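You operate a simulated robot arm through the tools that you are given. There is no shell and no other tool. Be economical: measure what you need, move in short steps, check, and stop when the job is done.

Carry out the task below with a simulated robot arm. There is one attempt and no reset: what you move stays moved.

Task
Pump 3 strokes of herb sauce into the green turntable cup and set it on the white cup tray.
Fine: turn the cup under the spouts first and out again before you lift it; the other cups stay empty.

Only the result counts: the job must be done as asked and must still hold three seconds after the hand-in. Knocking over, shifting, dropping, spilling or breaking anything else fails it.

Robot
A 6-joint arm with a two-finger parallel gripper, fixed in place. Base frame: the origin is at the foot of the arm, x ahead of it, y to its left, z up; the work surface is at about z = 0.86. Units: m, degrees, N and s.
With the tool pointing down near the work surface it reaches from about 0.24 to 0.64 m from the base axis. Its first joint turns from -66.0 to 66.0 degrees. Payload 2.7 kg.
The tool frame sits at the grasp point between the pads (the TCP): z along the fingers, y along the line on which they close. The tips reach 0.023 m beyond it. Largest opening 0.094 m; finger width 0.038, thickness 0.01; the body of the gripper, 0.054 by 0.096 m, starts 0.039 m behind the TCP.
Orientation is told as [roll, pitch, yaw] about the base's x, y, z axes, in that order, counted from this pose: with the fingers straight down and closing along the base's y, the tool's x points along the base's -x, its y along +y and its z along -z.

Tools
- The arm moves only by the tool arm_command. Its argument "rows" is a list of rows, each an object of numbers (a shift or turn left out is 0, a gripper value left out holds the last): "dx", "dy", "dz": the shift along the tool's x, y, z in m; "wx", "wy", "wz": the turn, a rotation vector about the tool's x, y, z in degrees; "grip": the gripper command, from -1 (fully open) to 1 (shut), values between in proportion. In form: [{"dx": .., "dy": .., "dz": .., "wx": .., "wy": .., "wz": .., "grip": ..}, ...]. A call has 1 to 20 rows; each row shifts and turns the commanded pose from where the row before left it, along the tool's axes as they then stand. Each row takes 0.2 s and may step no farther than 0.05 m and 8.6 degrees from the row before; otherwise, or with a gripper value out of range, the whole call is refused. Where a pose cannot be reached the arm comes as near as it can. A force on the tool above 40 N (or 10 N above the force at the start of the call, whichever is more), or a blocked arm, ends the call early, and 0.2 s more pass. The fingers move at their own pace (about 0.045 m/s each) and stop on an object; they squeeze with about 23 N. The grip force told is the motor's: it shows also when the fingers shut on nothing. Time passes only in rows, and 0.2 s behind the last, so rows that do not move let the fingers close. It gives the time, the measured TCP pose, the force on the tool (base axes), the opening and the grip force at its end, in the units of the frame above (readings bear some noise), with the torque about the TCP (base axes, N m) and any sound that the robot's microphone picked up, and new pictures: "pictures" is both (left out), scene, wrist or none.
- Cameras (640 x 400 px; columns grow to the right, rows downward): "scene" is fixed at [0.0777, -0.4279, 1.4247]; the picture's right is [0.77, -0.64, 0.00], its down [-0.25, -0.30, -0.92] and it looks along [0.59, 0.71, -0.39] (base axes); focal length 340 px, centre (320, 200). "wrist" rides on the gripper at [0.086, 0.016, -0.075] in the tool frame; the picture's right is [-0.18, 0.98, 0.00], its down [-0.58, -0.11, -0.81] and it looks along [-0.79, -0.15, 0.59] (tool axes); focal length 243 px, centre (320, 200). There is no depth. A picture from a camera that has moved, and an enlarged one, comes with that camera's place and axes in the base frame and with its lens.
- zoom(camera, box): a new picture of the part [left, top, right, bottom] of that camera's present view, enlarged. It takes no simulated time.
- sign_off(): hands the job in; it is judged then, once.

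Work in short steps. Places have to be worked out from the pictures, the camera data and where the tool is seen: move nearer, look again, correct. Check each grasp and each placing, and mend what went wrong. You have 120 turns and 200 pictures in all, those below and enlarged ones among them. Open the gripper and draw the arm clear of the work before you hand the job in, unless the task says otherwise; then end with one line.

The tools are called after "Request:" as a command line: name --argument value ..., lists and objects as JSON in quotes. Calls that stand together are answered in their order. arm_command: Moves the arm, as the interface text tells. Its arguments: {"type":"object","properties":{"rows":{"type":"array","items":{"type":"object","properties":{"dx":{"type":"number"},"dy":{"type":"number"},"dz":{"type":"number"},"wx":{"type":"number"},"wy":{"type":"number"},"wz":{"type":"number"},"grip":{"type":"number"}}}},"pictures":{"type":"string","enum":["both","scene","wrist","none"]}},"required":["rows"]} The other tools are called the same way: zoom (camera, box) takes an enlarged picture of a part of a camera's view; sign_off () hands the job in.

At the start:

```text
clock: 0.0
position: [0.3451, 0.0954, 1.2595]
tcp_rot: [0.1, -0.1, 0.0]
ft_force: [0.2, 0.1, -0.6]
ft_torque: [0.0, 0.0, 0.03]
width: 0.094
gripper_force: 0.0
```

scene: 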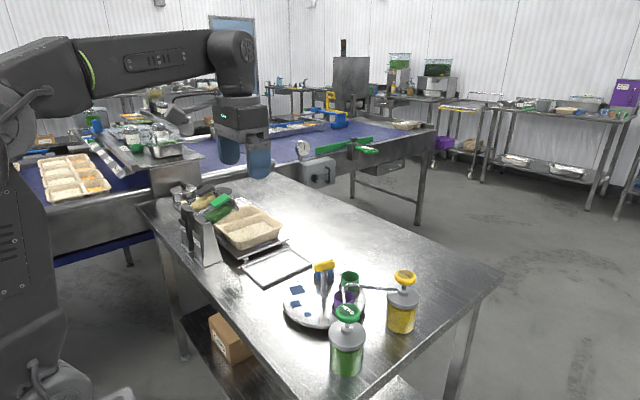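
wrist: 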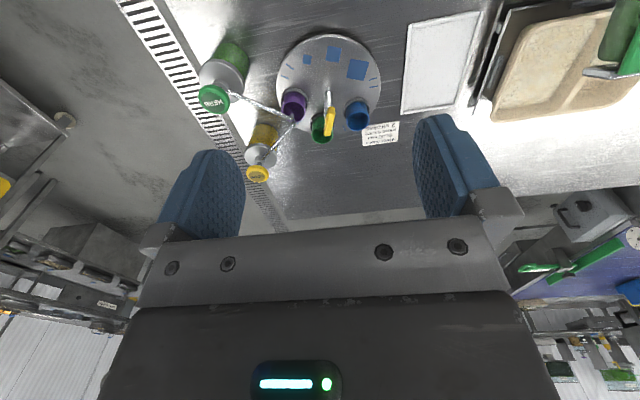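

The table holds a turntable with cups, two pump jars (herb in green, another in yellow) and a white tray. I'll zoom in on both cameras before moving.

Request:
zoom --camera "scene" --box '[230, 230, 450, 390]'

Request:
zoom --camera "wrist" --box '[180, 10, 500, 200]'

```text
2.50 times, centred on (340, 310) of scene
camera zoom: at [0.0777, -0.4279, 1.4247], right [0.77, -0.64, 0.0], down [-0.25, -0.3, -0.92], along [0.59, 0.71, -0.39], focal length 849 px, centre (270, -75)
```

zoom: 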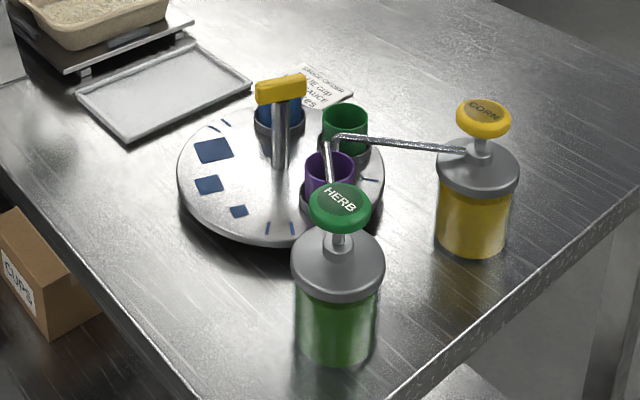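

```text
2.00 times, centred on (340, 105) of wrist
camera zoom: at [0.2599, 0.1121, 1.3324], right [0.18, 0.98, 0.0], down [0.58, -0.11, 0.81], along [0.79, -0.15, -0.59], focal length 485 px, centre (280, 390)
```

zoom: 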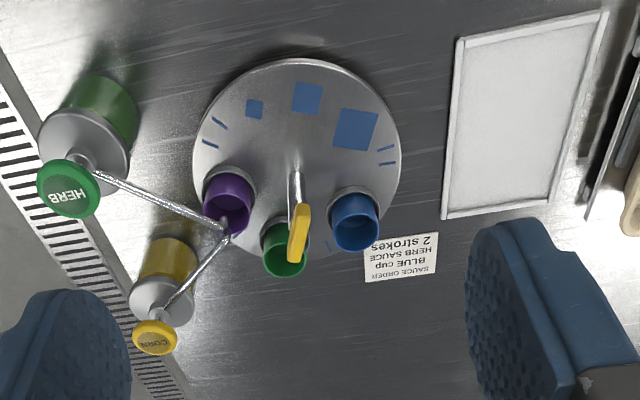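

The card on the table names another cup and count. I'll follow the task as given: green cup, 3 herb strokes. I put the turntable axis near (0.515, 0.081), with the yellow T-bar top at z≈0.977 and yaw about -17°. The spouts are over the purple cup at (0.513, 0.014), and the green cup is about 70° counter-clockwise of it. Next I move above the T-bar with the gripper partly open.

Request:
arm_command --rows '[{"dx": -0.04, "dy": -0.003, "dz": 0.025, "grip": 0.1}, {"dx": -0.04, "dy": -0.003, "dz": 0.025}, {"dx": -0.04, "dy": -0.003, "dz": 0.025, "wz": 5}, {"dx": -0.035, "dy": -0.003, "dz": 0.03, "wz": 6}, {"dz": 0.04, "wz": 6}, {"dz": 0.03}, {}]'

```text
clock: 1.6
position: [0.5004, 0.0802, 1.0829]
tcp_rot: [0.1, 0.0, -17.0]
ft_force: [0.0, 0.0, 0.3]
ft_torque: [0.0, 0.01, 0.0]
width: 0.0422
gripper_force: 0.0
camera wrist: at [0.4223, 0.1216, 1.1565], right [0.46, 0.89, 0.0], down [0.52, -0.28, 0.81], along [0.71, -0.37, -0.59], focal length 243 px, centre (320, 200)
```

scene: 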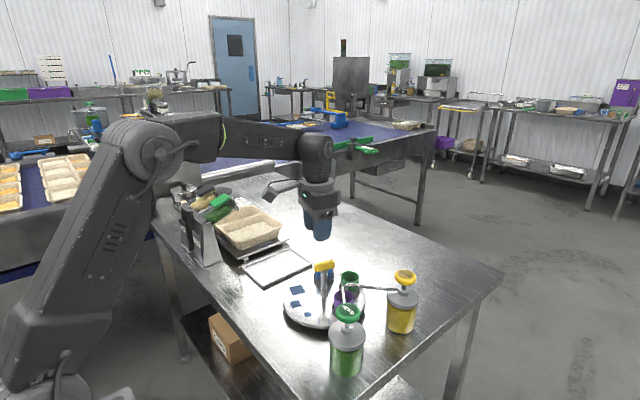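
wrist: 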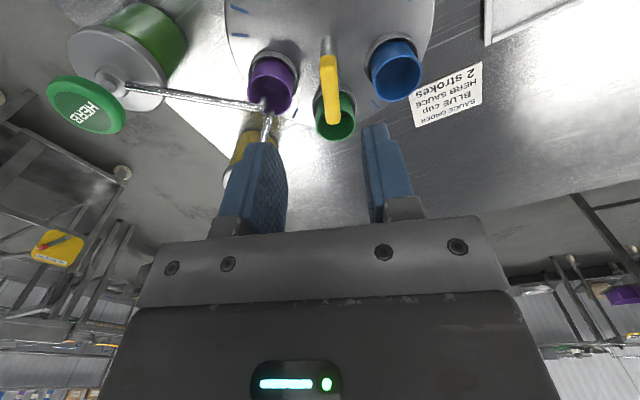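

The bar measures about 0.05 m long, centred near (0.517, 0.0815) with yaw about -21°. I'll centre on it, lower to z≈0.99 and check.

Request:
arm_command --rows '[{"dx": -0.0155, "dy": 0.0061}, {"wz": 4}, {"dz": 0.04}, {"dz": 0.04}, {}]'

Request:
zoom --camera "scene" --box '[270, 230, 430, 330]'

```text
clock: 2.8
position: [0.5154, 0.0816, 1.0044]
tcp_rot: [0.1, 0.0, -21.0]
ft_force: [-0.1, 0.3, 0.3]
ft_torque: [-0.01, 0.0, 0.0]
width: 0.0422
gripper_force: 0.0
camera wrist: at [0.4429, 0.1285, 1.0775], right [0.52, 0.85, 0.0], down [0.5, -0.31, 0.81], along [0.69, -0.42, -0.59], focal length 243 px, centre (320, 200)
```

scene: 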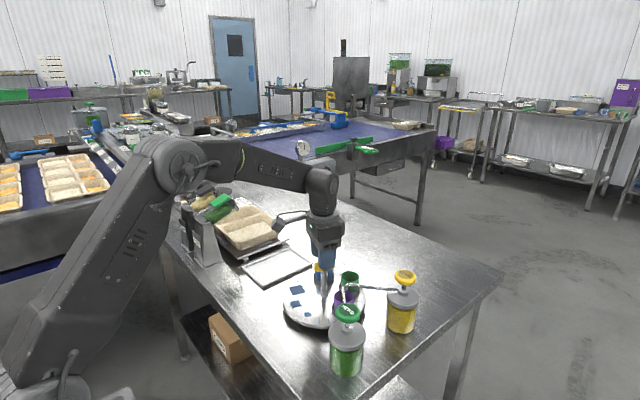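
wrist: 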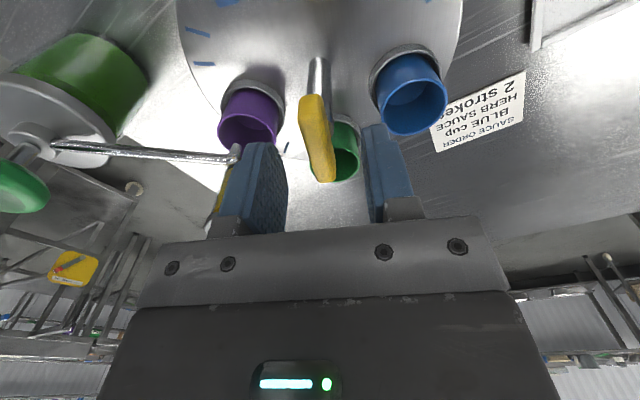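

```text
4.00 times, centred on (350, 280) of scene
camera zoom: at [0.0777, -0.4279, 1.4247], right [0.77, -0.64, 0.0], down [-0.25, -0.3, -0.92], along [0.59, 0.71, -0.39], focal length 1358 px, centre (200, -120)
```

zoom: 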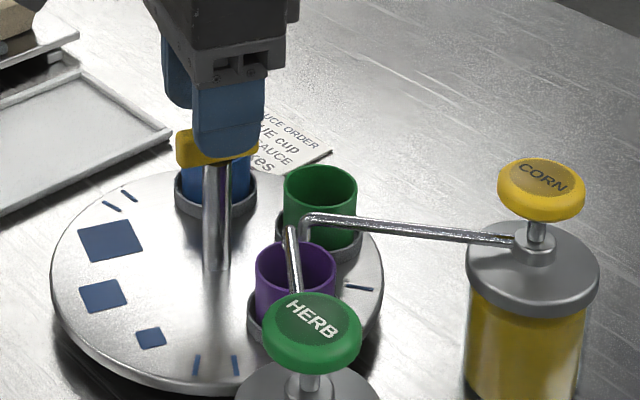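

The fingers straddle the bar well. I'll lower 0.033 and close.

Request:
arm_command --rows '[{"dx": -0.002, "wz": 2}, {"dz": 0.017}, {"dz": 0.016}, {"grip": 0.5}, {"grip": 1}, {}, {}, {}]' --pictures "wrist"

```text
clock: 4.6
position: [0.5173, 0.0802, 0.9716]
tcp_rot: [0.1, 0.0, -23.0]
ft_force: [-7.8, -12.8, 0.6]
ft_torque: [-0.05, -0.07, -0.1]
width: 0.0175
gripper_force: 45.2
camera wrist: at [0.4456, 0.1297, 1.0445], right [0.55, 0.83, 0.0], down [0.49, -0.33, 0.81], along [0.67, -0.45, -0.59], focal length 243 px, centre (320, 200)
```

wrist: 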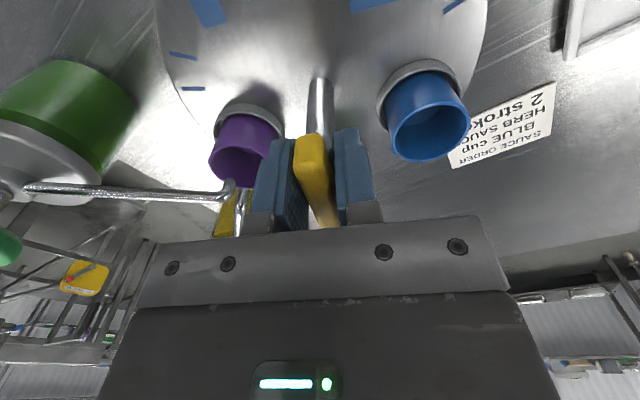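

There is about 15 N of side load along the closing axis, so I'll shift slightly to relieve it. Then I'll start turning clockwise.

Request:
arm_command --rows '[{"dy": -0.0015}, {}, {"wz": 5}, {"wz": 6}, {"wz": 6}, {}]'

```text
clock: 6.0
position: [0.5181, 0.0824, 0.9705]
tcp_rot: [0.2, -0.1, -40.0]
ft_force: [5.4, 7.9, -6.8]
ft_torque: [-0.46, -0.35, -0.03]
width: 0.0176
gripper_force: 44.8
camera wrist: at [0.4631, 0.1494, 1.0444], right [0.77, 0.63, 0.0], down [0.37, -0.46, 0.81], along [0.51, -0.62, -0.59], focal length 243 px, centre (320, 200)
```

scene: 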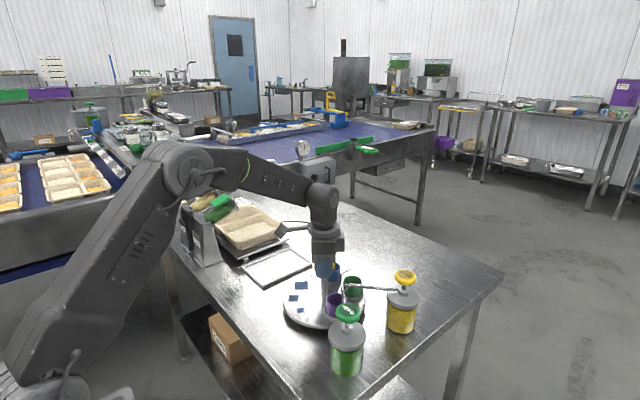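
wrist: 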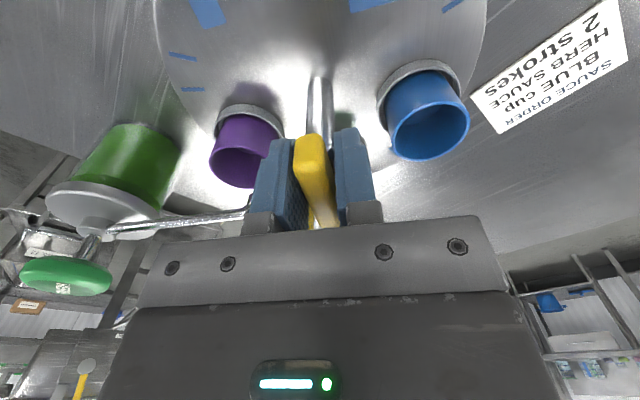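

The disc follows the gripper smoothly. I'll carry on to about -88°.

Request:
arm_command --rows '[{"wz": 6}, {"wz": 6}, {"wz": 6}, {"wz": 6}, {"wz": 6}, {"wz": 6}, {"wz": 6}, {"wz": 6}, {}]'

Request:
zoom --camera "scene" --box '[270, 240, 430, 340]'

```text
clock: 8.0
position: [0.5201, 0.0828, 0.9713]
tcp_rot: [0.5, 0.3, -88.0]
ft_force: [24.1, 24.9, -8.1]
ft_torque: [0.02, -0.12, 0.0]
width: 0.0174
gripper_force: 45.2
camera wrist: at [0.5334, 0.1686, 1.0448], right [0.99, -0.15, 0.01], down [-0.09, -0.59, 0.8], along [-0.12, -0.8, -0.59], focal length 243 px, centre (320, 200)
```

scene: 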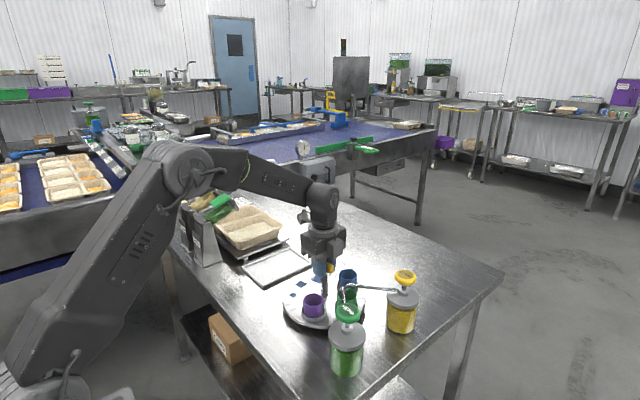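
wrist: 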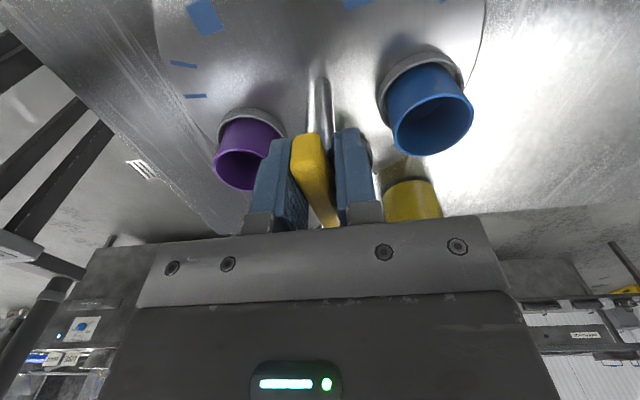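

```text
4.00 times, centred on (350, 290) of scene
camera zoom: at [0.0785, -0.4273, 1.4249], right [0.77, -0.64, 0.0], down [-0.25, -0.3, -0.92], along [0.59, 0.71, -0.39], focal length 1358 px, centre (200, -160)
```

zoom: 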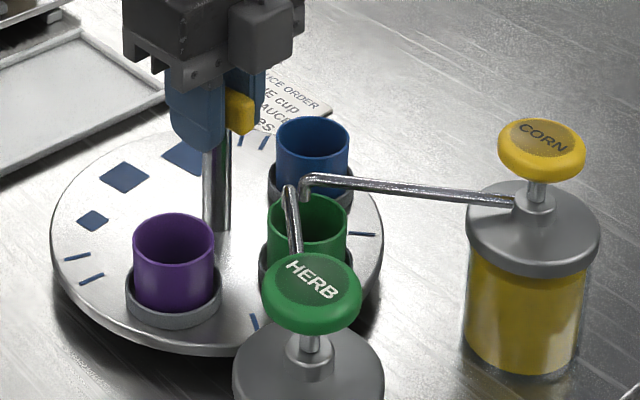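

The green cup is almost there: against where the purple cup sat, it needs about 8° more. I'll relieve the side load first, then turn.

Request:
arm_command --rows '[{"dx": 0.0015, "dy": 0.0015}, {"wz": 4}, {"wz": 4}, {}]' --pictures "none"

Request:
zoom --camera "scene" --box '[270, 230, 430, 330]'

```text
clock: 9.0
position: [0.5198, 0.0816, 0.972]
tcp_rot: [0.1, 0.1, -96.0]
ft_force: [11.8, 8.1, 1.1]
ft_torque: [1.24, -0.34, 0.0]
width: 0.0177
gripper_force: 45.0
```

```text
4.00 times, centred on (350, 280) of scene
camera zoom: at [0.078, -0.4278, 1.4248], right [0.77, -0.64, 0.0], down [-0.25, -0.3, -0.92], along [0.59, 0.71, -0.39], focal length 1358 px, centre (200, -120)
```

zoom: 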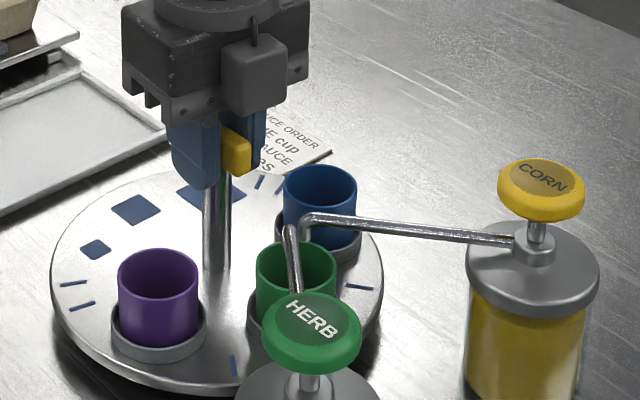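

The green cup now sits exactly where the purple one did, and blue is where green was. I'll release, rise straight up and check that the disc stays put.

Request:
arm_command --rows '[{"dx": 0.0005, "dy": 0.0005}, {"grip": 0.2}, {}, {}, {"dz": -0.03}, {"dz": -0.05}, {"dz": -0.05}, {}]'

Request:
zoom --camera "scene" --box '[270, 230, 430, 330]'

```text
clock: 10.8
position: [0.5197, 0.0822, 1.1009]
tcp_rot: [0.0, 0.1, -96.0]
ft_force: [0.2, 0.1, -0.6]
ft_torque: [0.01, 0.0, -0.02]
width: 0.0374
gripper_force: 0.1
camera wrist: at [0.546, 0.1664, 1.1748], right [0.96, -0.29, 0.0], down [-0.17, -0.57, 0.81], along [-0.23, -0.77, -0.59], focal length 243 px, centre (320, 200)
```

scene: 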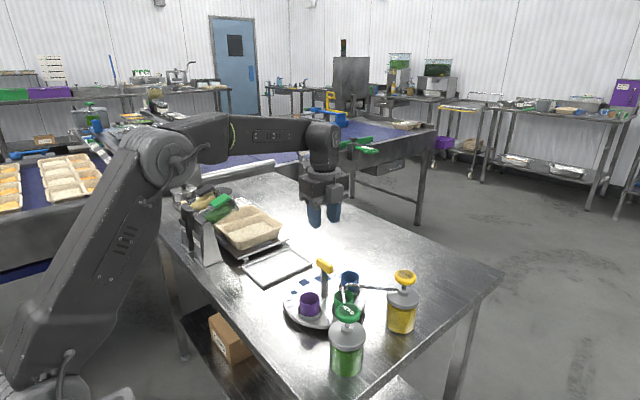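
wrist: 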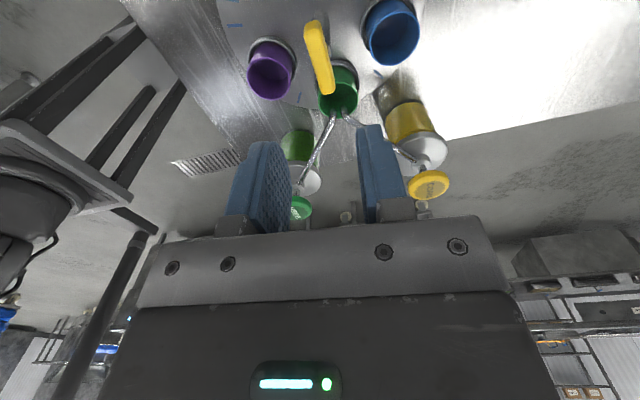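

```text
4.00 times, centred on (350, 280) of scene
camera zoom: at [0.0777, -0.4279, 1.4247], right [0.77, -0.64, 0.0], down [-0.25, -0.3, -0.92], along [0.59, 0.71, -0.39], focal length 1358 px, centre (200, -120)
```

zoom: 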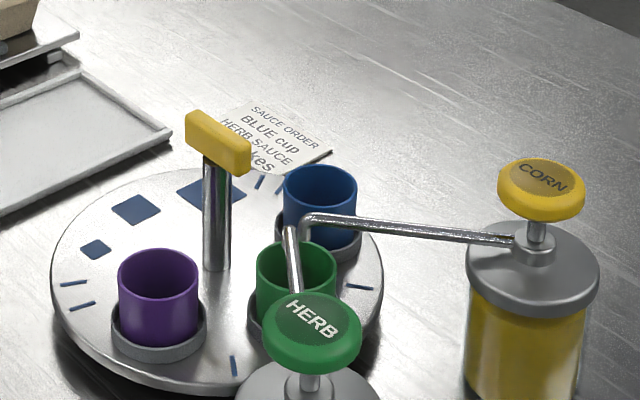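

The disc stays put and the herb spout is over the green cup. Next I go above the herb pump head at about (0.432, -0.0815, 0.9925), close the fingers and turn the wrist back.

Request:
arm_command --rows '[{"dx": -0.0428, "dy": -0.0176, "grip": 1}, {"dx": -0.0428, "dy": -0.0176}, {"dx": -0.0428, "dy": -0.0176}, {"dx": -0.0428, "dy": -0.0176}, {"wz": -8.5}, {"wz": -8.5}, {"wz": -8.5}, {"wz": -8.5}, {"wz": -8.5}, {"wz": -8.5}, {"wz": -8.5}, {"wz": -8.5}, {"wz": -8}, {}]'

Request:
zoom --camera "scene" --box '[270, 250, 430, 350]'

```text
clock: 13.8
position: [0.4315, -0.0804, 1.1008]
tcp_rot: [0.0, 0.0, -19.9]
ft_force: [-0.3, 0.8, 0.8]
ft_torque: [-0.06, -0.01, 0.01]
width: 0.0002
gripper_force: 23.1
camera wrist: at [0.3571, -0.036, 1.1743], right [0.51, 0.86, 0.0], down [0.51, -0.3, 0.81], along [0.7, -0.41, -0.59], focal length 243 px, centre (320, 200)
```

scene: 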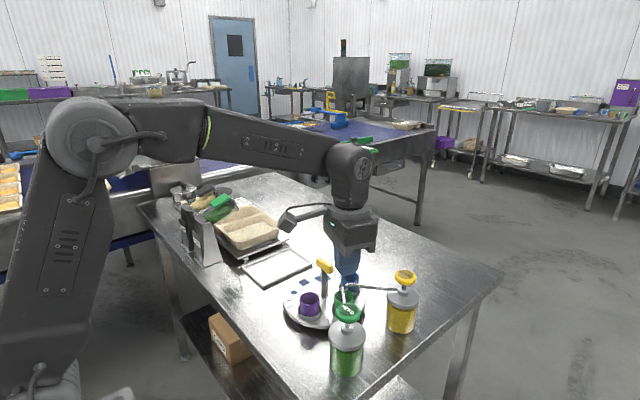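
wrist: 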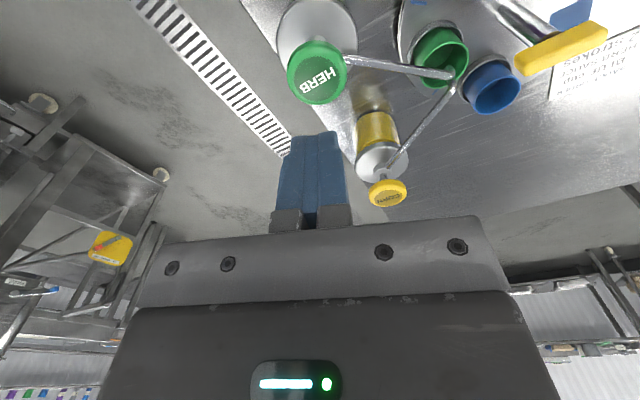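

```text
4.00 times, centred on (350, 300) of scene
camera zoom: at [0.0777, -0.4279, 1.4247], right [0.77, -0.64, 0.0], down [-0.25, -0.3, -0.92], along [0.59, 0.71, -0.39], focal length 1358 px, centre (200, -200)
```

zoom: 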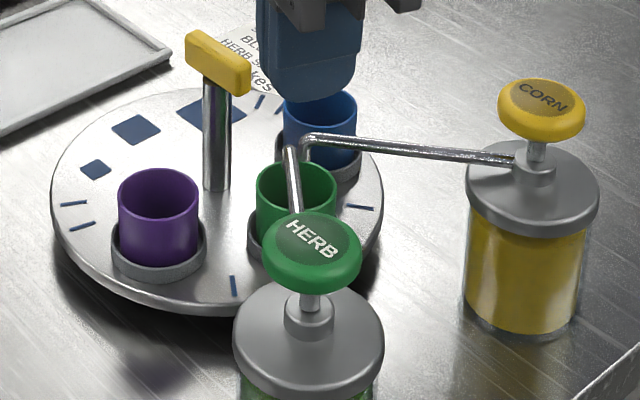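

The head measures at (0.432, -0.082), directly below the fingertips. I'll descend to just above it and then press in small steps, watching force and sound.

Request:
arm_command --rows '[{"dz": 0.04, "dy": -0.001}, {"dz": 0.03}, {"dz": 0.006}, {"dz": 0.004}, {"dz": 0.004}, {}]' --pictures "none"

Request:
zoom --camera "scene" --box '[270, 250, 430, 350]'

```text
clock: 15.2
position: [0.4316, -0.0817, 1.0168]
tcp_rot: [0.1, -0.1, -20.1]
ft_force: [-0.5, -0.4, 3.4]
ft_torque: [-0.04, 0.03, 0.02]
width: 0.0002
gripper_force: 23.3
```

```text
4.00 times, centred on (350, 300) of scene
camera zoom: at [0.0777, -0.4279, 1.4248], right [0.77, -0.64, 0.0], down [-0.25, -0.3, -0.92], along [0.59, 0.71, -0.39], focal length 1358 px, centre (200, -200)
```

zoom: 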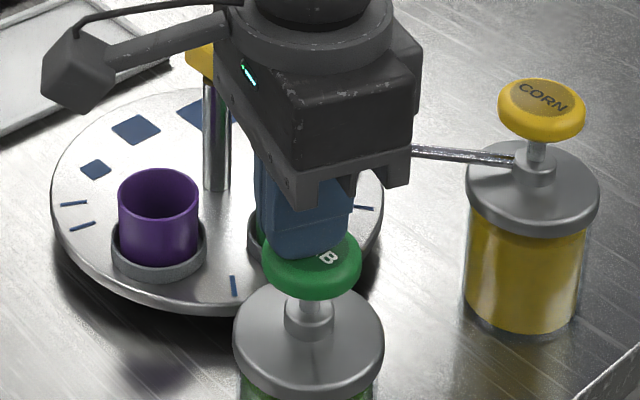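

Contact starts at TCP z≈1.017. I'll press further in 3 mm steps.

Request:
arm_command --rows '[{"dz": 0.003}, {"dz": 0.003}, {"dz": 0.003}, {"dz": 0.003}, {}]' --pictures "none"

Request:
zoom --camera "scene" --box '[270, 250, 430, 350]'

```text
clock: 16.4
position: [0.4339, -0.0823, 1.0045]
tcp_rot: [0.0, -0.1, -20.0]
ft_force: [-5.8, -1.1, 15.7]
ft_torque: [0.02, 0.15, 0.0]
width: 0.0002
gripper_force: 23.1
```

```text
4.00 times, centred on (350, 300) of scene
camera zoom: at [0.0774, -0.4279, 1.4248], right [0.77, -0.64, 0.0], down [-0.25, -0.3, -0.92], along [0.59, 0.71, -0.39], focal length 1358 px, centre (200, -200)
```

zoom: 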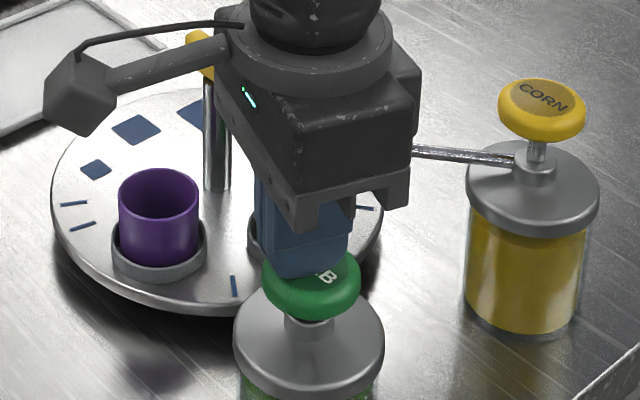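

The head is moving down like a spring (about 1 N/mm) and there's still a gap. I'll keep pressing to the end of the stroke.

Request:
arm_command --rows '[{"dz": 0.003}, {"dz": 0.003}, {"dz": 0.002}, {}]' --pictures "none"

Request:
zoom --camera "scene" --box '[270, 250, 430, 350]'

```text
clock: 16.9
position: [0.4313, -0.0815, 1.0049]
tcp_rot: [0.0, -0.3, -19.9]
ft_force: [-8.6, 2.6, 17.0]
ft_torque: [0.14, 0.41, 0.03]
width: 0.0002
gripper_force: 23.2
stopped in row 2: the force on the tool passed its limit at 44 N (the readings are from after the stop); the commanded pose is now the measured one
```

```text
4.00 times, centred on (350, 300) of scene
camera zoom: at [0.0773, -0.4278, 1.4248], right [0.77, -0.64, 0.0], down [-0.25, -0.3, -0.92], along [0.59, 0.71, -0.39], focal length 1358 px, centre (200, -200)
```

zoom: 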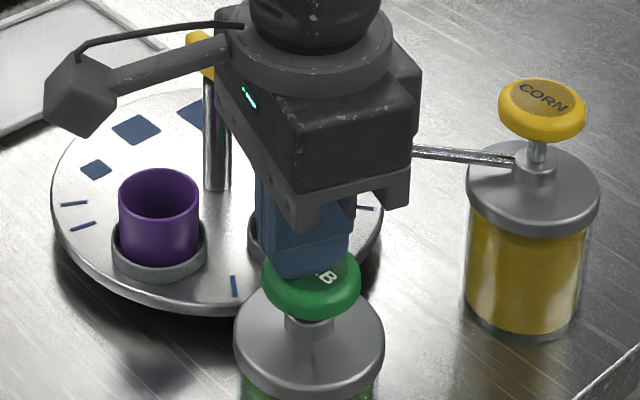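

The pump bottoms out at TCP z≈1.003, a stroke of about 13 mm. I'll release fully and look in the cup for dispensed sauce.

Request:
arm_command --rows '[{"dz": -0.006}, {"dz": -0.01}, {"dz": -0.02}, {"dz": -0.04}, {}, {}]' --pictures "none"

Request:
zoom --camera "scene" --box '[290, 260, 390, 350]'

Request:
zoom --camera "wrist" --box '[270, 0, 530, 160]'

```text
clock: 18.3
position: [0.4325, -0.0823, 1.079]
tcp_rot: [0.1, -0.2, -19.9]
ft_force: [0.8, -0.1, 0.6]
ft_torque: [0.01, -0.03, 0.01]
width: 0.0001
gripper_force: 23.5
```

```text
4.44 times, centred on (340, 305) of scene
camera zoom: at [0.0777, -0.4279, 1.4247], right [0.77, -0.64, 0.0], down [-0.25, -0.3, -0.92], along [0.59, 0.71, -0.39], focal length 1509 px, centre (231, -267)
```

zoom: 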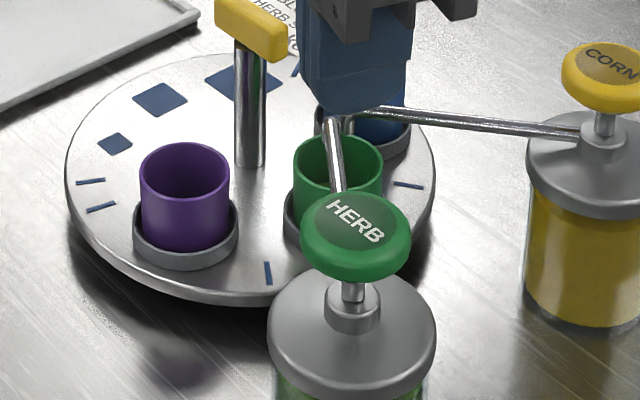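

```text
2.46 times, centred on (400, 80) of wrist
camera zoom: at [0.3573, -0.0374, 1.1535], right [0.51, 0.86, 0.0], down [0.51, -0.3, 0.81], along [0.7, -0.41, -0.59], focal length 597 px, centre (123, 495)
```

zoom: 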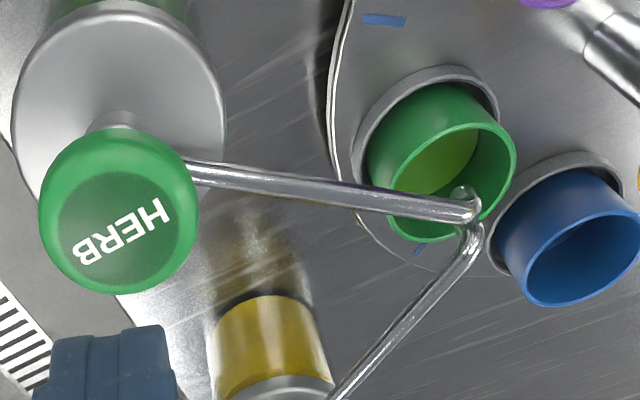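

Sauce is now visible in the green cup, so stroke 1 worked. Stroke 2: press down to about z 1.0025, then release fully.

Request:
arm_command --rows '[{"dz": 0.03}, {"dz": 0.027}, {"dz": 0.004}, {"dz": 0.004}, {"dz": 0.004}, {"dz": 0.004}, {"dz": 0.0035}, {}]' --pictures "none"

Request:
arm_command --rows '[{"dz": -0.006}, {"dz": -0.01}, {"dz": -0.02}, {"dz": -0.04}, {}, {}]' --pictures "none"

Request:
zoom --camera "wrist" --box '[270, 0, 530, 160]'

```text
clock: 20.1
position: [0.4325, -0.0827, 1.0043]
tcp_rot: [0.0, -0.5, -19.9]
ft_force: [-4.1, -3.4, 28.3]
ft_torque: [0.04, 0.48, 0.04]
width: 0.0
gripper_force: 22.5
```

```text
clock: 21.5
position: [0.4314, -0.0822, 1.0794]
tcp_rot: [0.0, -0.2, -20.0]
ft_force: [0.4, -0.3, 0.1]
ft_torque: [0.0, 0.03, 0.0]
width: 0.0
gripper_force: 23.3
```

```text
2.46 times, centred on (400, 80) of wrist
camera zoom: at [0.3565, -0.0365, 1.1523], right [0.51, 0.86, 0.0], down [0.51, -0.3, 0.81], along [0.7, -0.41, -0.59], focal length 597 px, centre (123, 495)
```

zoom: 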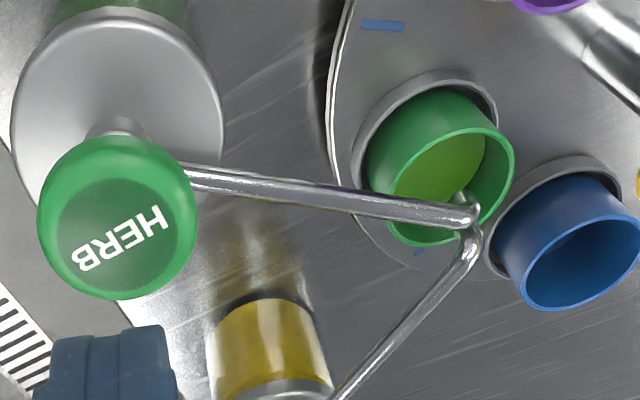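

The level rose by one increment, and the 28 N reading shows the pump reached its stop. Stroke 3 is the same.

Request:
arm_command --rows '[{"dz": 0.03}, {"dz": 0.027}, {"dz": 0.004}, {"dz": 0.004}, {"dz": 0.004}, {"dz": 0.004}, {"dz": 0.0035}, {}]' --pictures "none"

Request:
arm_command --rows '[{"dz": -0.006}, {"dz": -0.01}, {"dz": -0.02}, {"dz": -0.04}, {}, {}]' --pictures "none"

Request:
zoom --camera "wrist" --box '[270, 0, 530, 160]'

```text
clock: 23.3
position: [0.4341, -0.0809, 1.004]
tcp_rot: [0.1, -0.5, -19.8]
ft_force: [-6.6, 4.8, 31.3]
ft_torque: [0.25, 0.57, -0.06]
width: 0.0001
gripper_force: 23.5
```

```text
clock: 24.7
position: [0.4322, -0.0799, 1.0789]
tcp_rot: [0.1, -0.2, -20.0]
ft_force: [0.6, -0.3, 0.4]
ft_torque: [-0.02, 0.03, 0.04]
width: 0.0
gripper_force: 23.9
```

```text
2.46 times, centred on (400, 80) of wrist
camera zoom: at [0.357, -0.0366, 1.1523], right [0.51, 0.86, 0.0], down [0.51, -0.3, 0.81], along [0.7, -0.41, -0.59], focal length 597 px, centre (123, 495)
```

zoom: 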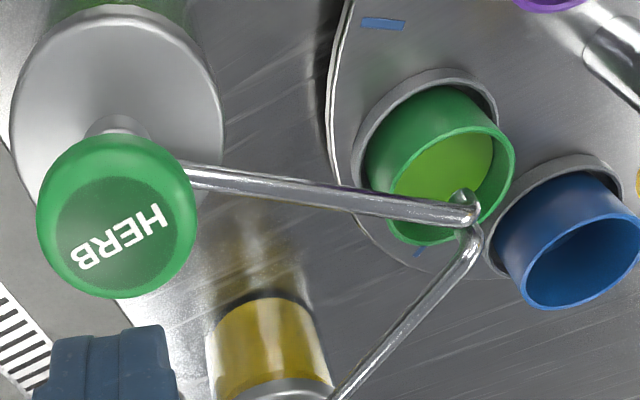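

Three equal increments are in. Next I turn the cup out from under the spouts by another 73° clockwise. That brings it to the arm side, where I can lift it with the camera side facing outward. I go above the T-bar and turn the wrist to yaw ≈ +84.

Request:
arm_command --rows '[{"dz": -0.04}, {"dx": -0.0066, "dy": 0.0452}, {"dx": -0.0066, "dy": 0.0452}, {"dx": -0.0066, "dy": 0.0452}, {"dx": -0.0066, "dy": 0.0452}, {"wz": -8, "grip": 0.1}, {"wz": -8}, {"wz": -8}, {"wz": -8}, {"wz": -8}, {"wz": -8}, {"wz": -8}, {"wz": -8}, {"wz": -8}, {"wz": -8}, {"wz": -8}, {"wz": -8}, {"wz": -8}, {}]'

```text
clock: 28.7
position: [0.5185, 0.0801, 1.1189]
tcp_rot: [-0.3, 0.0, 84.1]
ft_force: [0.5, 0.2, 0.1]
ft_torque: [0.01, -0.01, 0.0]
width: 0.042
gripper_force: 0.3
camera wrist: at [0.4945, -0.0047, 1.1925], right [-0.96, 0.28, 0.0], down [0.16, 0.57, 0.81], along [0.23, 0.77, -0.59], focal length 243 px, centre (320, 200)
```

scene: 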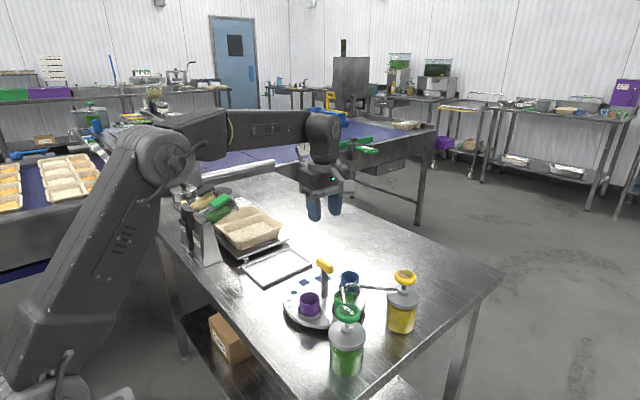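
wrist: 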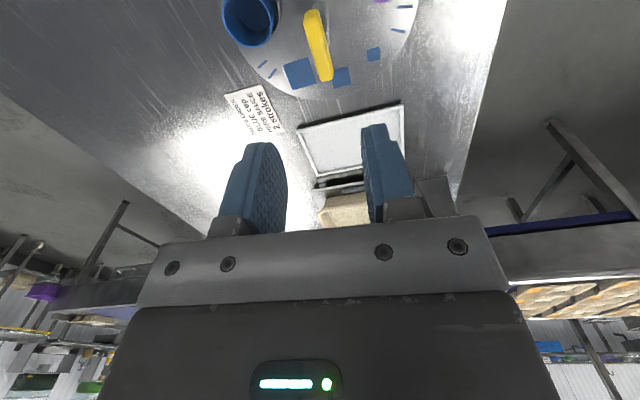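

The wrist reached yaw 84° and the bar lines up with it. I'll descend onto the bar and grip.

Request:
arm_command --rows '[{"dx": -0.0018, "dy": -0.001, "dz": 0.03}, {"dz": 0.045}, {"dz": 0.04}, {"dz": 0.02}, {"dz": 0.013}, {}, {"grip": 0.5}, {"grip": 1}, {}, {}, {}]'

```text
clock: 31.1
position: [0.5211, 0.0808, 0.9701]
tcp_rot: [-0.2, 0.0, 84.0]
ft_force: [-10.0, 0.5, -0.2]
ft_torque: [0.12, 0.26, -0.02]
width: 0.0178
gripper_force: 45.0
camera wrist: at [0.4958, -0.0027, 1.0435], right [-0.96, 0.29, 0.0], down [0.17, 0.57, 0.81], along [0.23, 0.77, -0.59], focal length 243 px, centre (320, 200)
```

scene: 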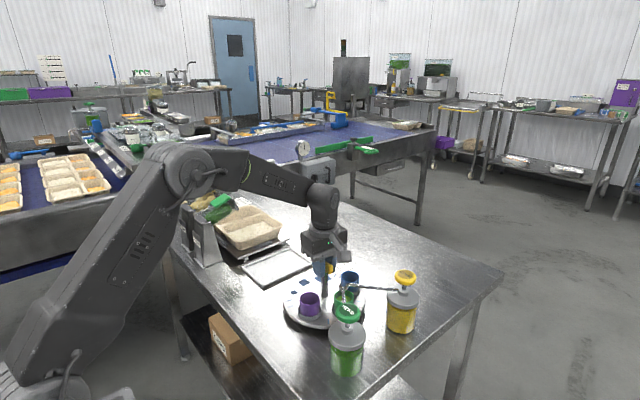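
wrist: 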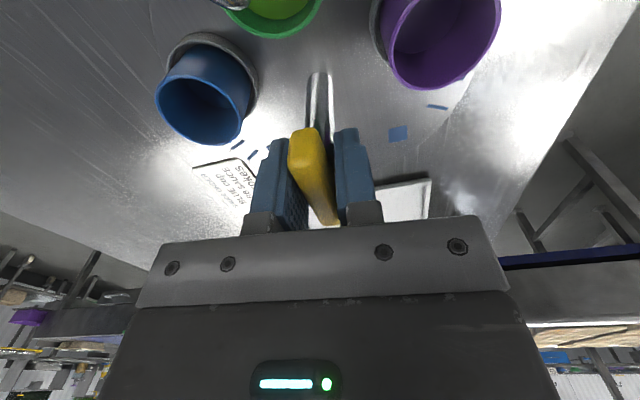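

Gripped with 10 N side load along -x, so I'll relieve it a little. Then I rotate clockwise 73° in gentle steps.

Request:
arm_command --rows '[{"dy": 0.0008}, {"wz": 4}, {"wz": 5}, {"wz": 5}, {"wz": 5}, {"wz": 5}, {"wz": 5}, {"wz": 5}, {}]' --pictures "none"

```text
clock: 33.1
position: [0.5197, 0.0815, 0.97]
tcp_rot: [-0.2, -0.2, 49.9]
ft_force: [21.2, 1.5, -23.6]
ft_torque: [-0.06, 0.04, 0.02]
width: 0.0176
gripper_force: 45.2
```

The load has built up to 21 N in x and -24 N in z. I'll relieve it and continue.

Request:
arm_command --rows '[{"dx": -0.0008, "dy": -0.0009, "dz": 0.001}, {"wz": 5}, {"wz": 5}, {"wz": 5}, {"wz": 5}, {}]' --pictures "none"

```text
clock: 34.5
position: [0.5225, 0.0802, 0.971]
tcp_rot: [-0.1, -0.1, 29.9]
ft_force: [-2.9, -10.5, -4.3]
ft_torque: [-0.04, -0.25, -0.03]
width: 0.0176
gripper_force: 45.3
```

Request:
arm_command --rows '[{"wz": 5}, {"wz": 5}, {"wz": 5}, {"wz": 4}, {}]'

Request:
zoom --camera "scene" --box '[270, 230, 430, 330]'

```text
clock: 35.7
position: [0.5214, 0.081, 0.9701]
tcp_rot: [-0.2, -0.4, 11.1]
ft_force: [2.5, -18.3, -0.4]
ft_torque: [0.14, 0.84, 2.01]
width: 0.0189
gripper_force: 45.0
camera wrist: at [0.434, 0.0798, 1.0433], right [-0.01, 1.0, 0.0], down [0.59, 0.01, 0.81], along [0.81, 0.01, -0.59], focal length 243 px, centre (320, 200)
```

scene: 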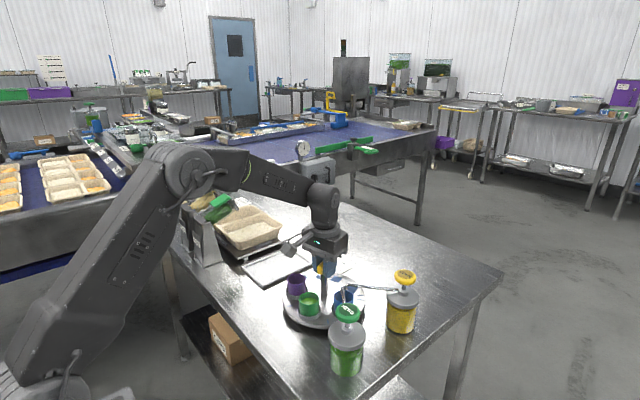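
wrist: 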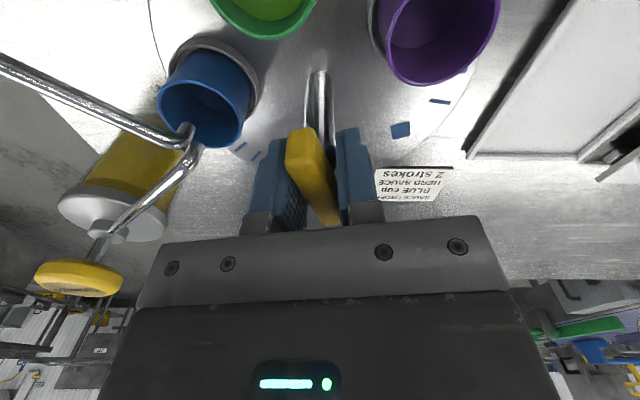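

```text
4.00 times, centred on (350, 280) of scene
camera zoom: at [0.0778, -0.4285, 1.4246], right [0.77, -0.64, 0.0], down [-0.25, -0.3, -0.92], along [0.59, 0.71, -0.39], focal length 1358 px, centre (200, -120)
```

zoom: 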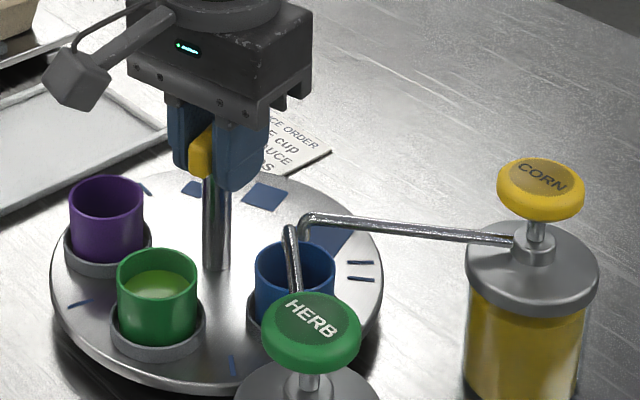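

The green cup is out on the near side and the 2 Nm suggests a stop or detent. I'll ease back slightly, release and rise.

Request:
arm_command --rows '[{"wz": -2, "dy": -0.001}, {"grip": 0.2}, {}, {}, {"dz": -0.03}, {"dz": -0.05}, {"dz": -0.04}, {}]'

Request:
zoom --camera "scene" --box '[270, 230, 430, 330]'

```text
clock: 37.5
position: [0.5213, 0.0804, 1.0902]
tcp_rot: [-0.1, -0.3, 13.0]
ft_force: [-0.3, 0.4, 0.6]
ft_torque: [-0.01, 0.05, 0.0]
width: 0.0376
gripper_force: 0.0
camera wrist: at [0.4336, 0.0764, 1.1631], right [-0.04, 1.0, 0.0], down [0.59, 0.03, 0.81], along [0.81, 0.03, -0.59], focal length 243 px, centre (320, 200)
```

scene: 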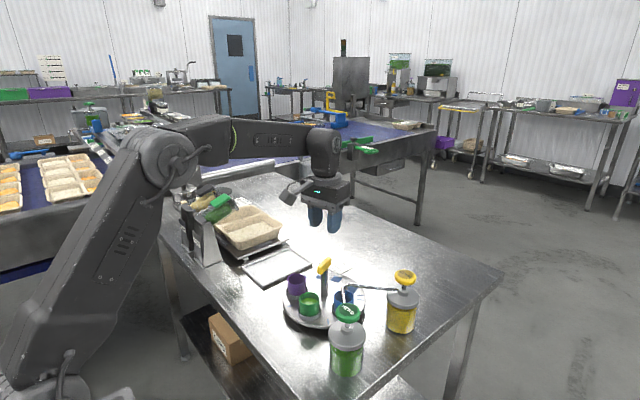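
wrist: 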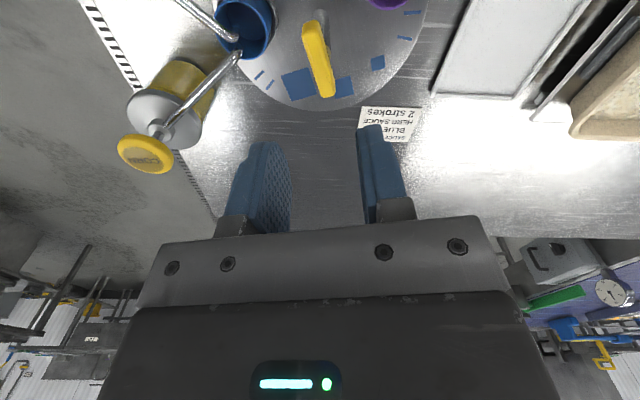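

```text
4.00 times, centred on (350, 280) of scene
camera zoom: at [0.0777, -0.4279, 1.4247], right [0.77, -0.64, 0.0], down [-0.25, -0.3, -0.92], along [0.59, 0.71, -0.39], focal length 1358 px, centre (200, -120)
```

zoom: 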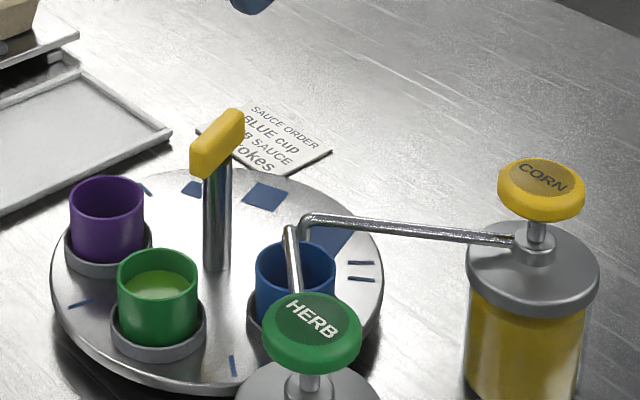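

The green cup is at about (0.456, 0.065) with its rim at z≈0.924 and Ø≈0.045. I'll move above it, open to about 0.064 and look.

Request:
arm_command --rows '[{"dx": 0.0335, "grip": -0.36}, {"dx": 0.0335}, {"dz": 0.03, "wz": -1}, {}]'

Request:
zoom --camera "scene" --box '[270, 230, 430, 330]'

```text
clock: 38.5
position: [0.4561, 0.0655, 1.0599]
tcp_rot: [-0.1, -0.3, 14.0]
ft_force: [0.1, -0.6, 0.6]
ft_torque: [-0.01, 0.02, 0.03]
width: 0.0637
gripper_force: 0.0
camera wrist: at [0.369, 0.0599, 1.1328], right [-0.06, 1.0, 0.0], down [0.59, 0.04, 0.81], along [0.81, 0.05, -0.59], focal length 243 px, centre (320, 200)
```

scene: 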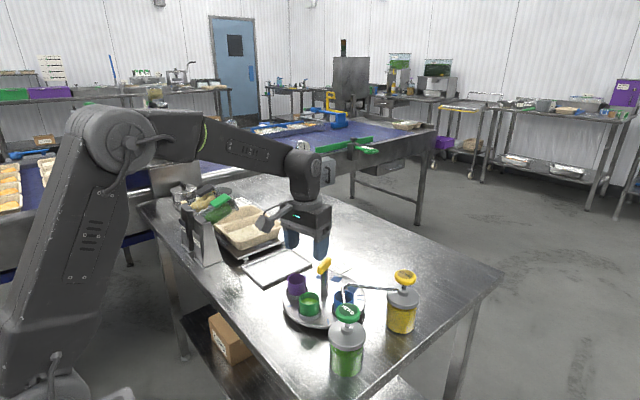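
wrist: 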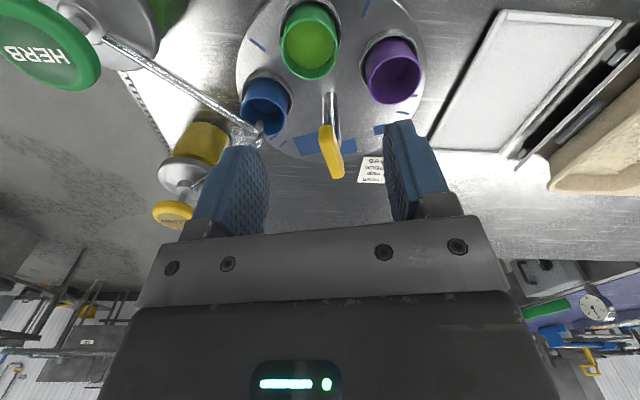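

```text
4.00 times, centred on (350, 280) of scene
camera zoom: at [0.0777, -0.4279, 1.4247], right [0.77, -0.64, 0.0], down [-0.25, -0.3, -0.92], along [0.59, 0.71, -0.39], focal length 1358 px, centre (200, -120)
```

zoom: 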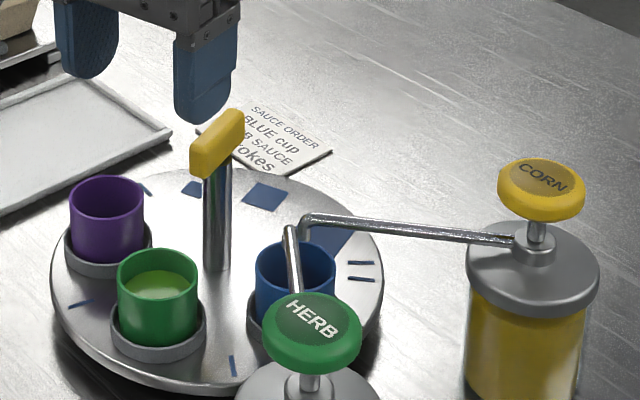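

The wrist and scene estimates of the cup's y differ by a few mm, so I'll zoom in to refine.

Request:
zoom --camera "wrist" --box '[220, 0, 440, 137]'

```text
2.91 times, centred on (330, 68) of wrist
camera zoom: at [0.369, 0.0599, 1.1328], right [-0.06, 1.0, 0.0], down [0.59, 0.04, 0.81], along [0.81, 0.05, -0.59], focal length 706 px, centre (291, 582)
```

zoom: 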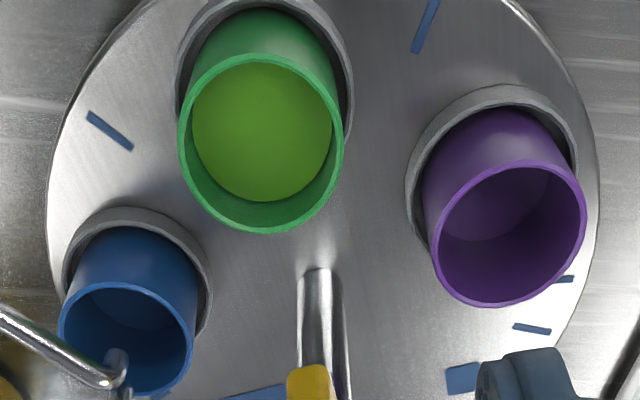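

The refined position is about (0.455, 0.058). I'll shift there, rotate to yaw ≈ 18 and descend to z≈1.0 for another look.

Request:
arm_command --rows '[{"dx": 0.0025, "dy": -0.006}, {"wz": -4, "dz": 0.03}, {"dz": 0.03}, {}]' --pictures "wrist"

Request:
zoom --camera "scene" --box '[270, 230, 430, 330]'

```text
clock: 39.5
position: [0.4568, 0.0582, 0.9995]
tcp_rot: [-0.1, -0.3, 18.1]
ft_force: [-0.5, 0.2, -0.2]
ft_torque: [0.03, 0.02, 0.02]
width: 0.0641
gripper_force: 0.0
camera wrist: at [0.369, 0.0472, 1.0724], right [-0.13, 0.99, 0.0], down [0.58, 0.08, 0.81], along [0.8, 0.1, -0.59], focal length 243 px, centre (320, 200)
```

wrist: 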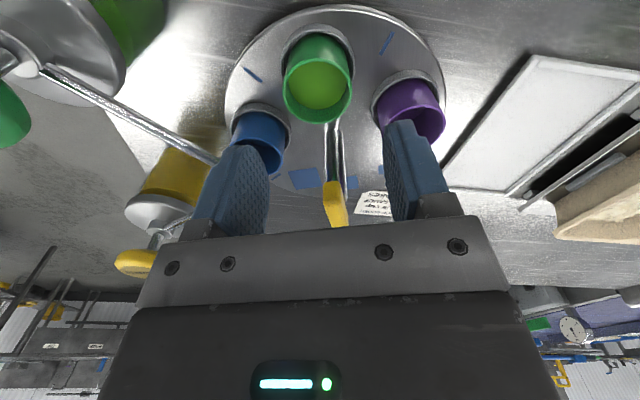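

```text
4.00 times, centred on (350, 280) of scene
camera zoom: at [0.0777, -0.4279, 1.4247], right [0.77, -0.64, 0.0], down [-0.25, -0.3, -0.92], along [0.59, 0.71, -0.39], focal length 1358 px, centre (200, -120)
```

zoom: 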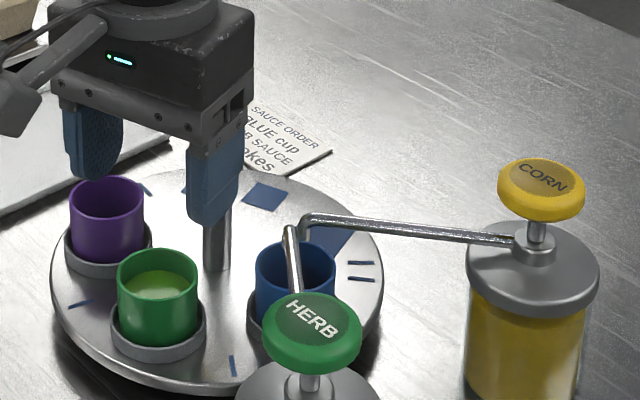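

The cup is laterally centred between the fingers and needs about 5 mm outward. I'll descend to z≈0.94 and check.

Request:
arm_command --rows '[{"dx": 0.005}, {"dz": 0.025}, {"dz": 0.02}, {"dz": 0.012}, {}]' --pictures "wrist"

Request:
zoom --camera "scene" --box '[270, 230, 430, 330]'

```text
clock: 40.7
position: [0.4505, 0.0576, 0.9419]
tcp_rot: [-0.2, -0.2, 18.0]
ft_force: [-0.6, -0.2, -0.1]
ft_torque: [-0.03, -0.02, 0.03]
width: 0.0636
gripper_force: 0.1
camera wrist: at [0.3638, 0.0457, 1.0157], right [-0.13, 0.99, 0.0], down [0.58, 0.08, 0.81], along [0.8, 0.1, -0.59], focal length 243 px, centre (320, 200)
```

wrist: 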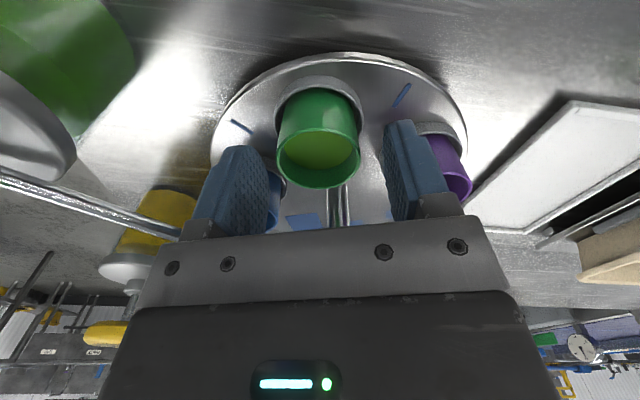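

```text
4.00 times, centred on (350, 280) of scene
camera zoom: at [0.0777, -0.4279, 1.4247], right [0.77, -0.64, 0.0], down [-0.25, -0.3, -0.92], along [0.59, 0.71, -0.39], focal length 1358 px, centre (200, -120)
```

zoom: 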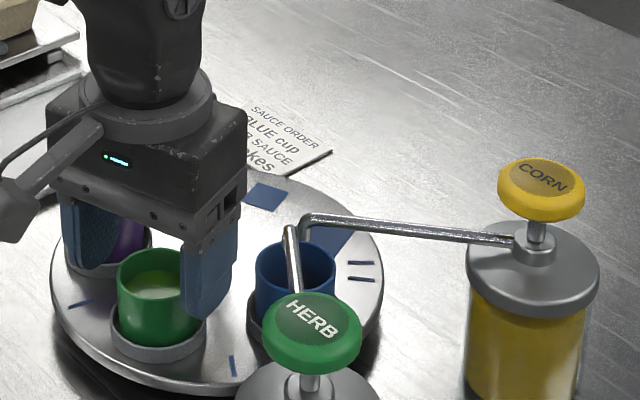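

The cup is about 1.3 mm toward tool -y. I'll correct that, lower to z≈0.921 and close gently.

Request:
arm_command --rows '[{"dx": 0.001, "dy": -0.0013}, {"dz": 0.01}, {"dz": 0.01}, {}, {"grip": -0.1}, {"grip": 0.1}, {"grip": 0.3}, {}, {}]' --pictures "wrist"

Request:
zoom --camera "scene" --box '[270, 230, 430, 330]'

```text
clock: 42.7
position: [0.45, 0.055, 0.9229]
tcp_rot: [-0.1, -0.2, 18.0]
ft_force: [0.4, 0.0, -0.2]
ft_torque: [0.01, 0.01, -0.02]
width: 0.0444
gripper_force: 22.9
camera wrist: at [0.3634, 0.0441, 0.9958], right [-0.13, 0.99, 0.0], down [0.58, 0.08, 0.81], along [0.8, 0.1, -0.59], focal length 243 px, centre (320, 200)
```

wrist: 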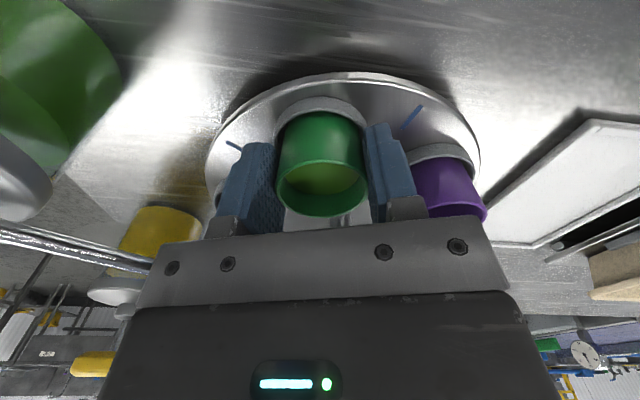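

```text
4.00 times, centred on (350, 280) of scene
camera zoom: at [0.0777, -0.4279, 1.4247], right [0.77, -0.64, 0.0], down [-0.25, -0.3, -0.92], along [0.59, 0.71, -0.39], focal length 1358 px, centre (200, -120)
```

zoom: 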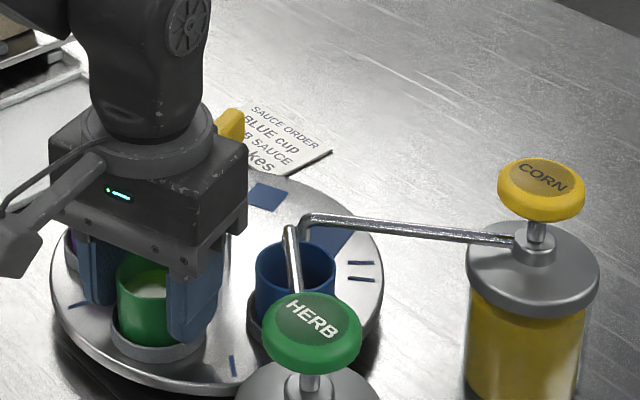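

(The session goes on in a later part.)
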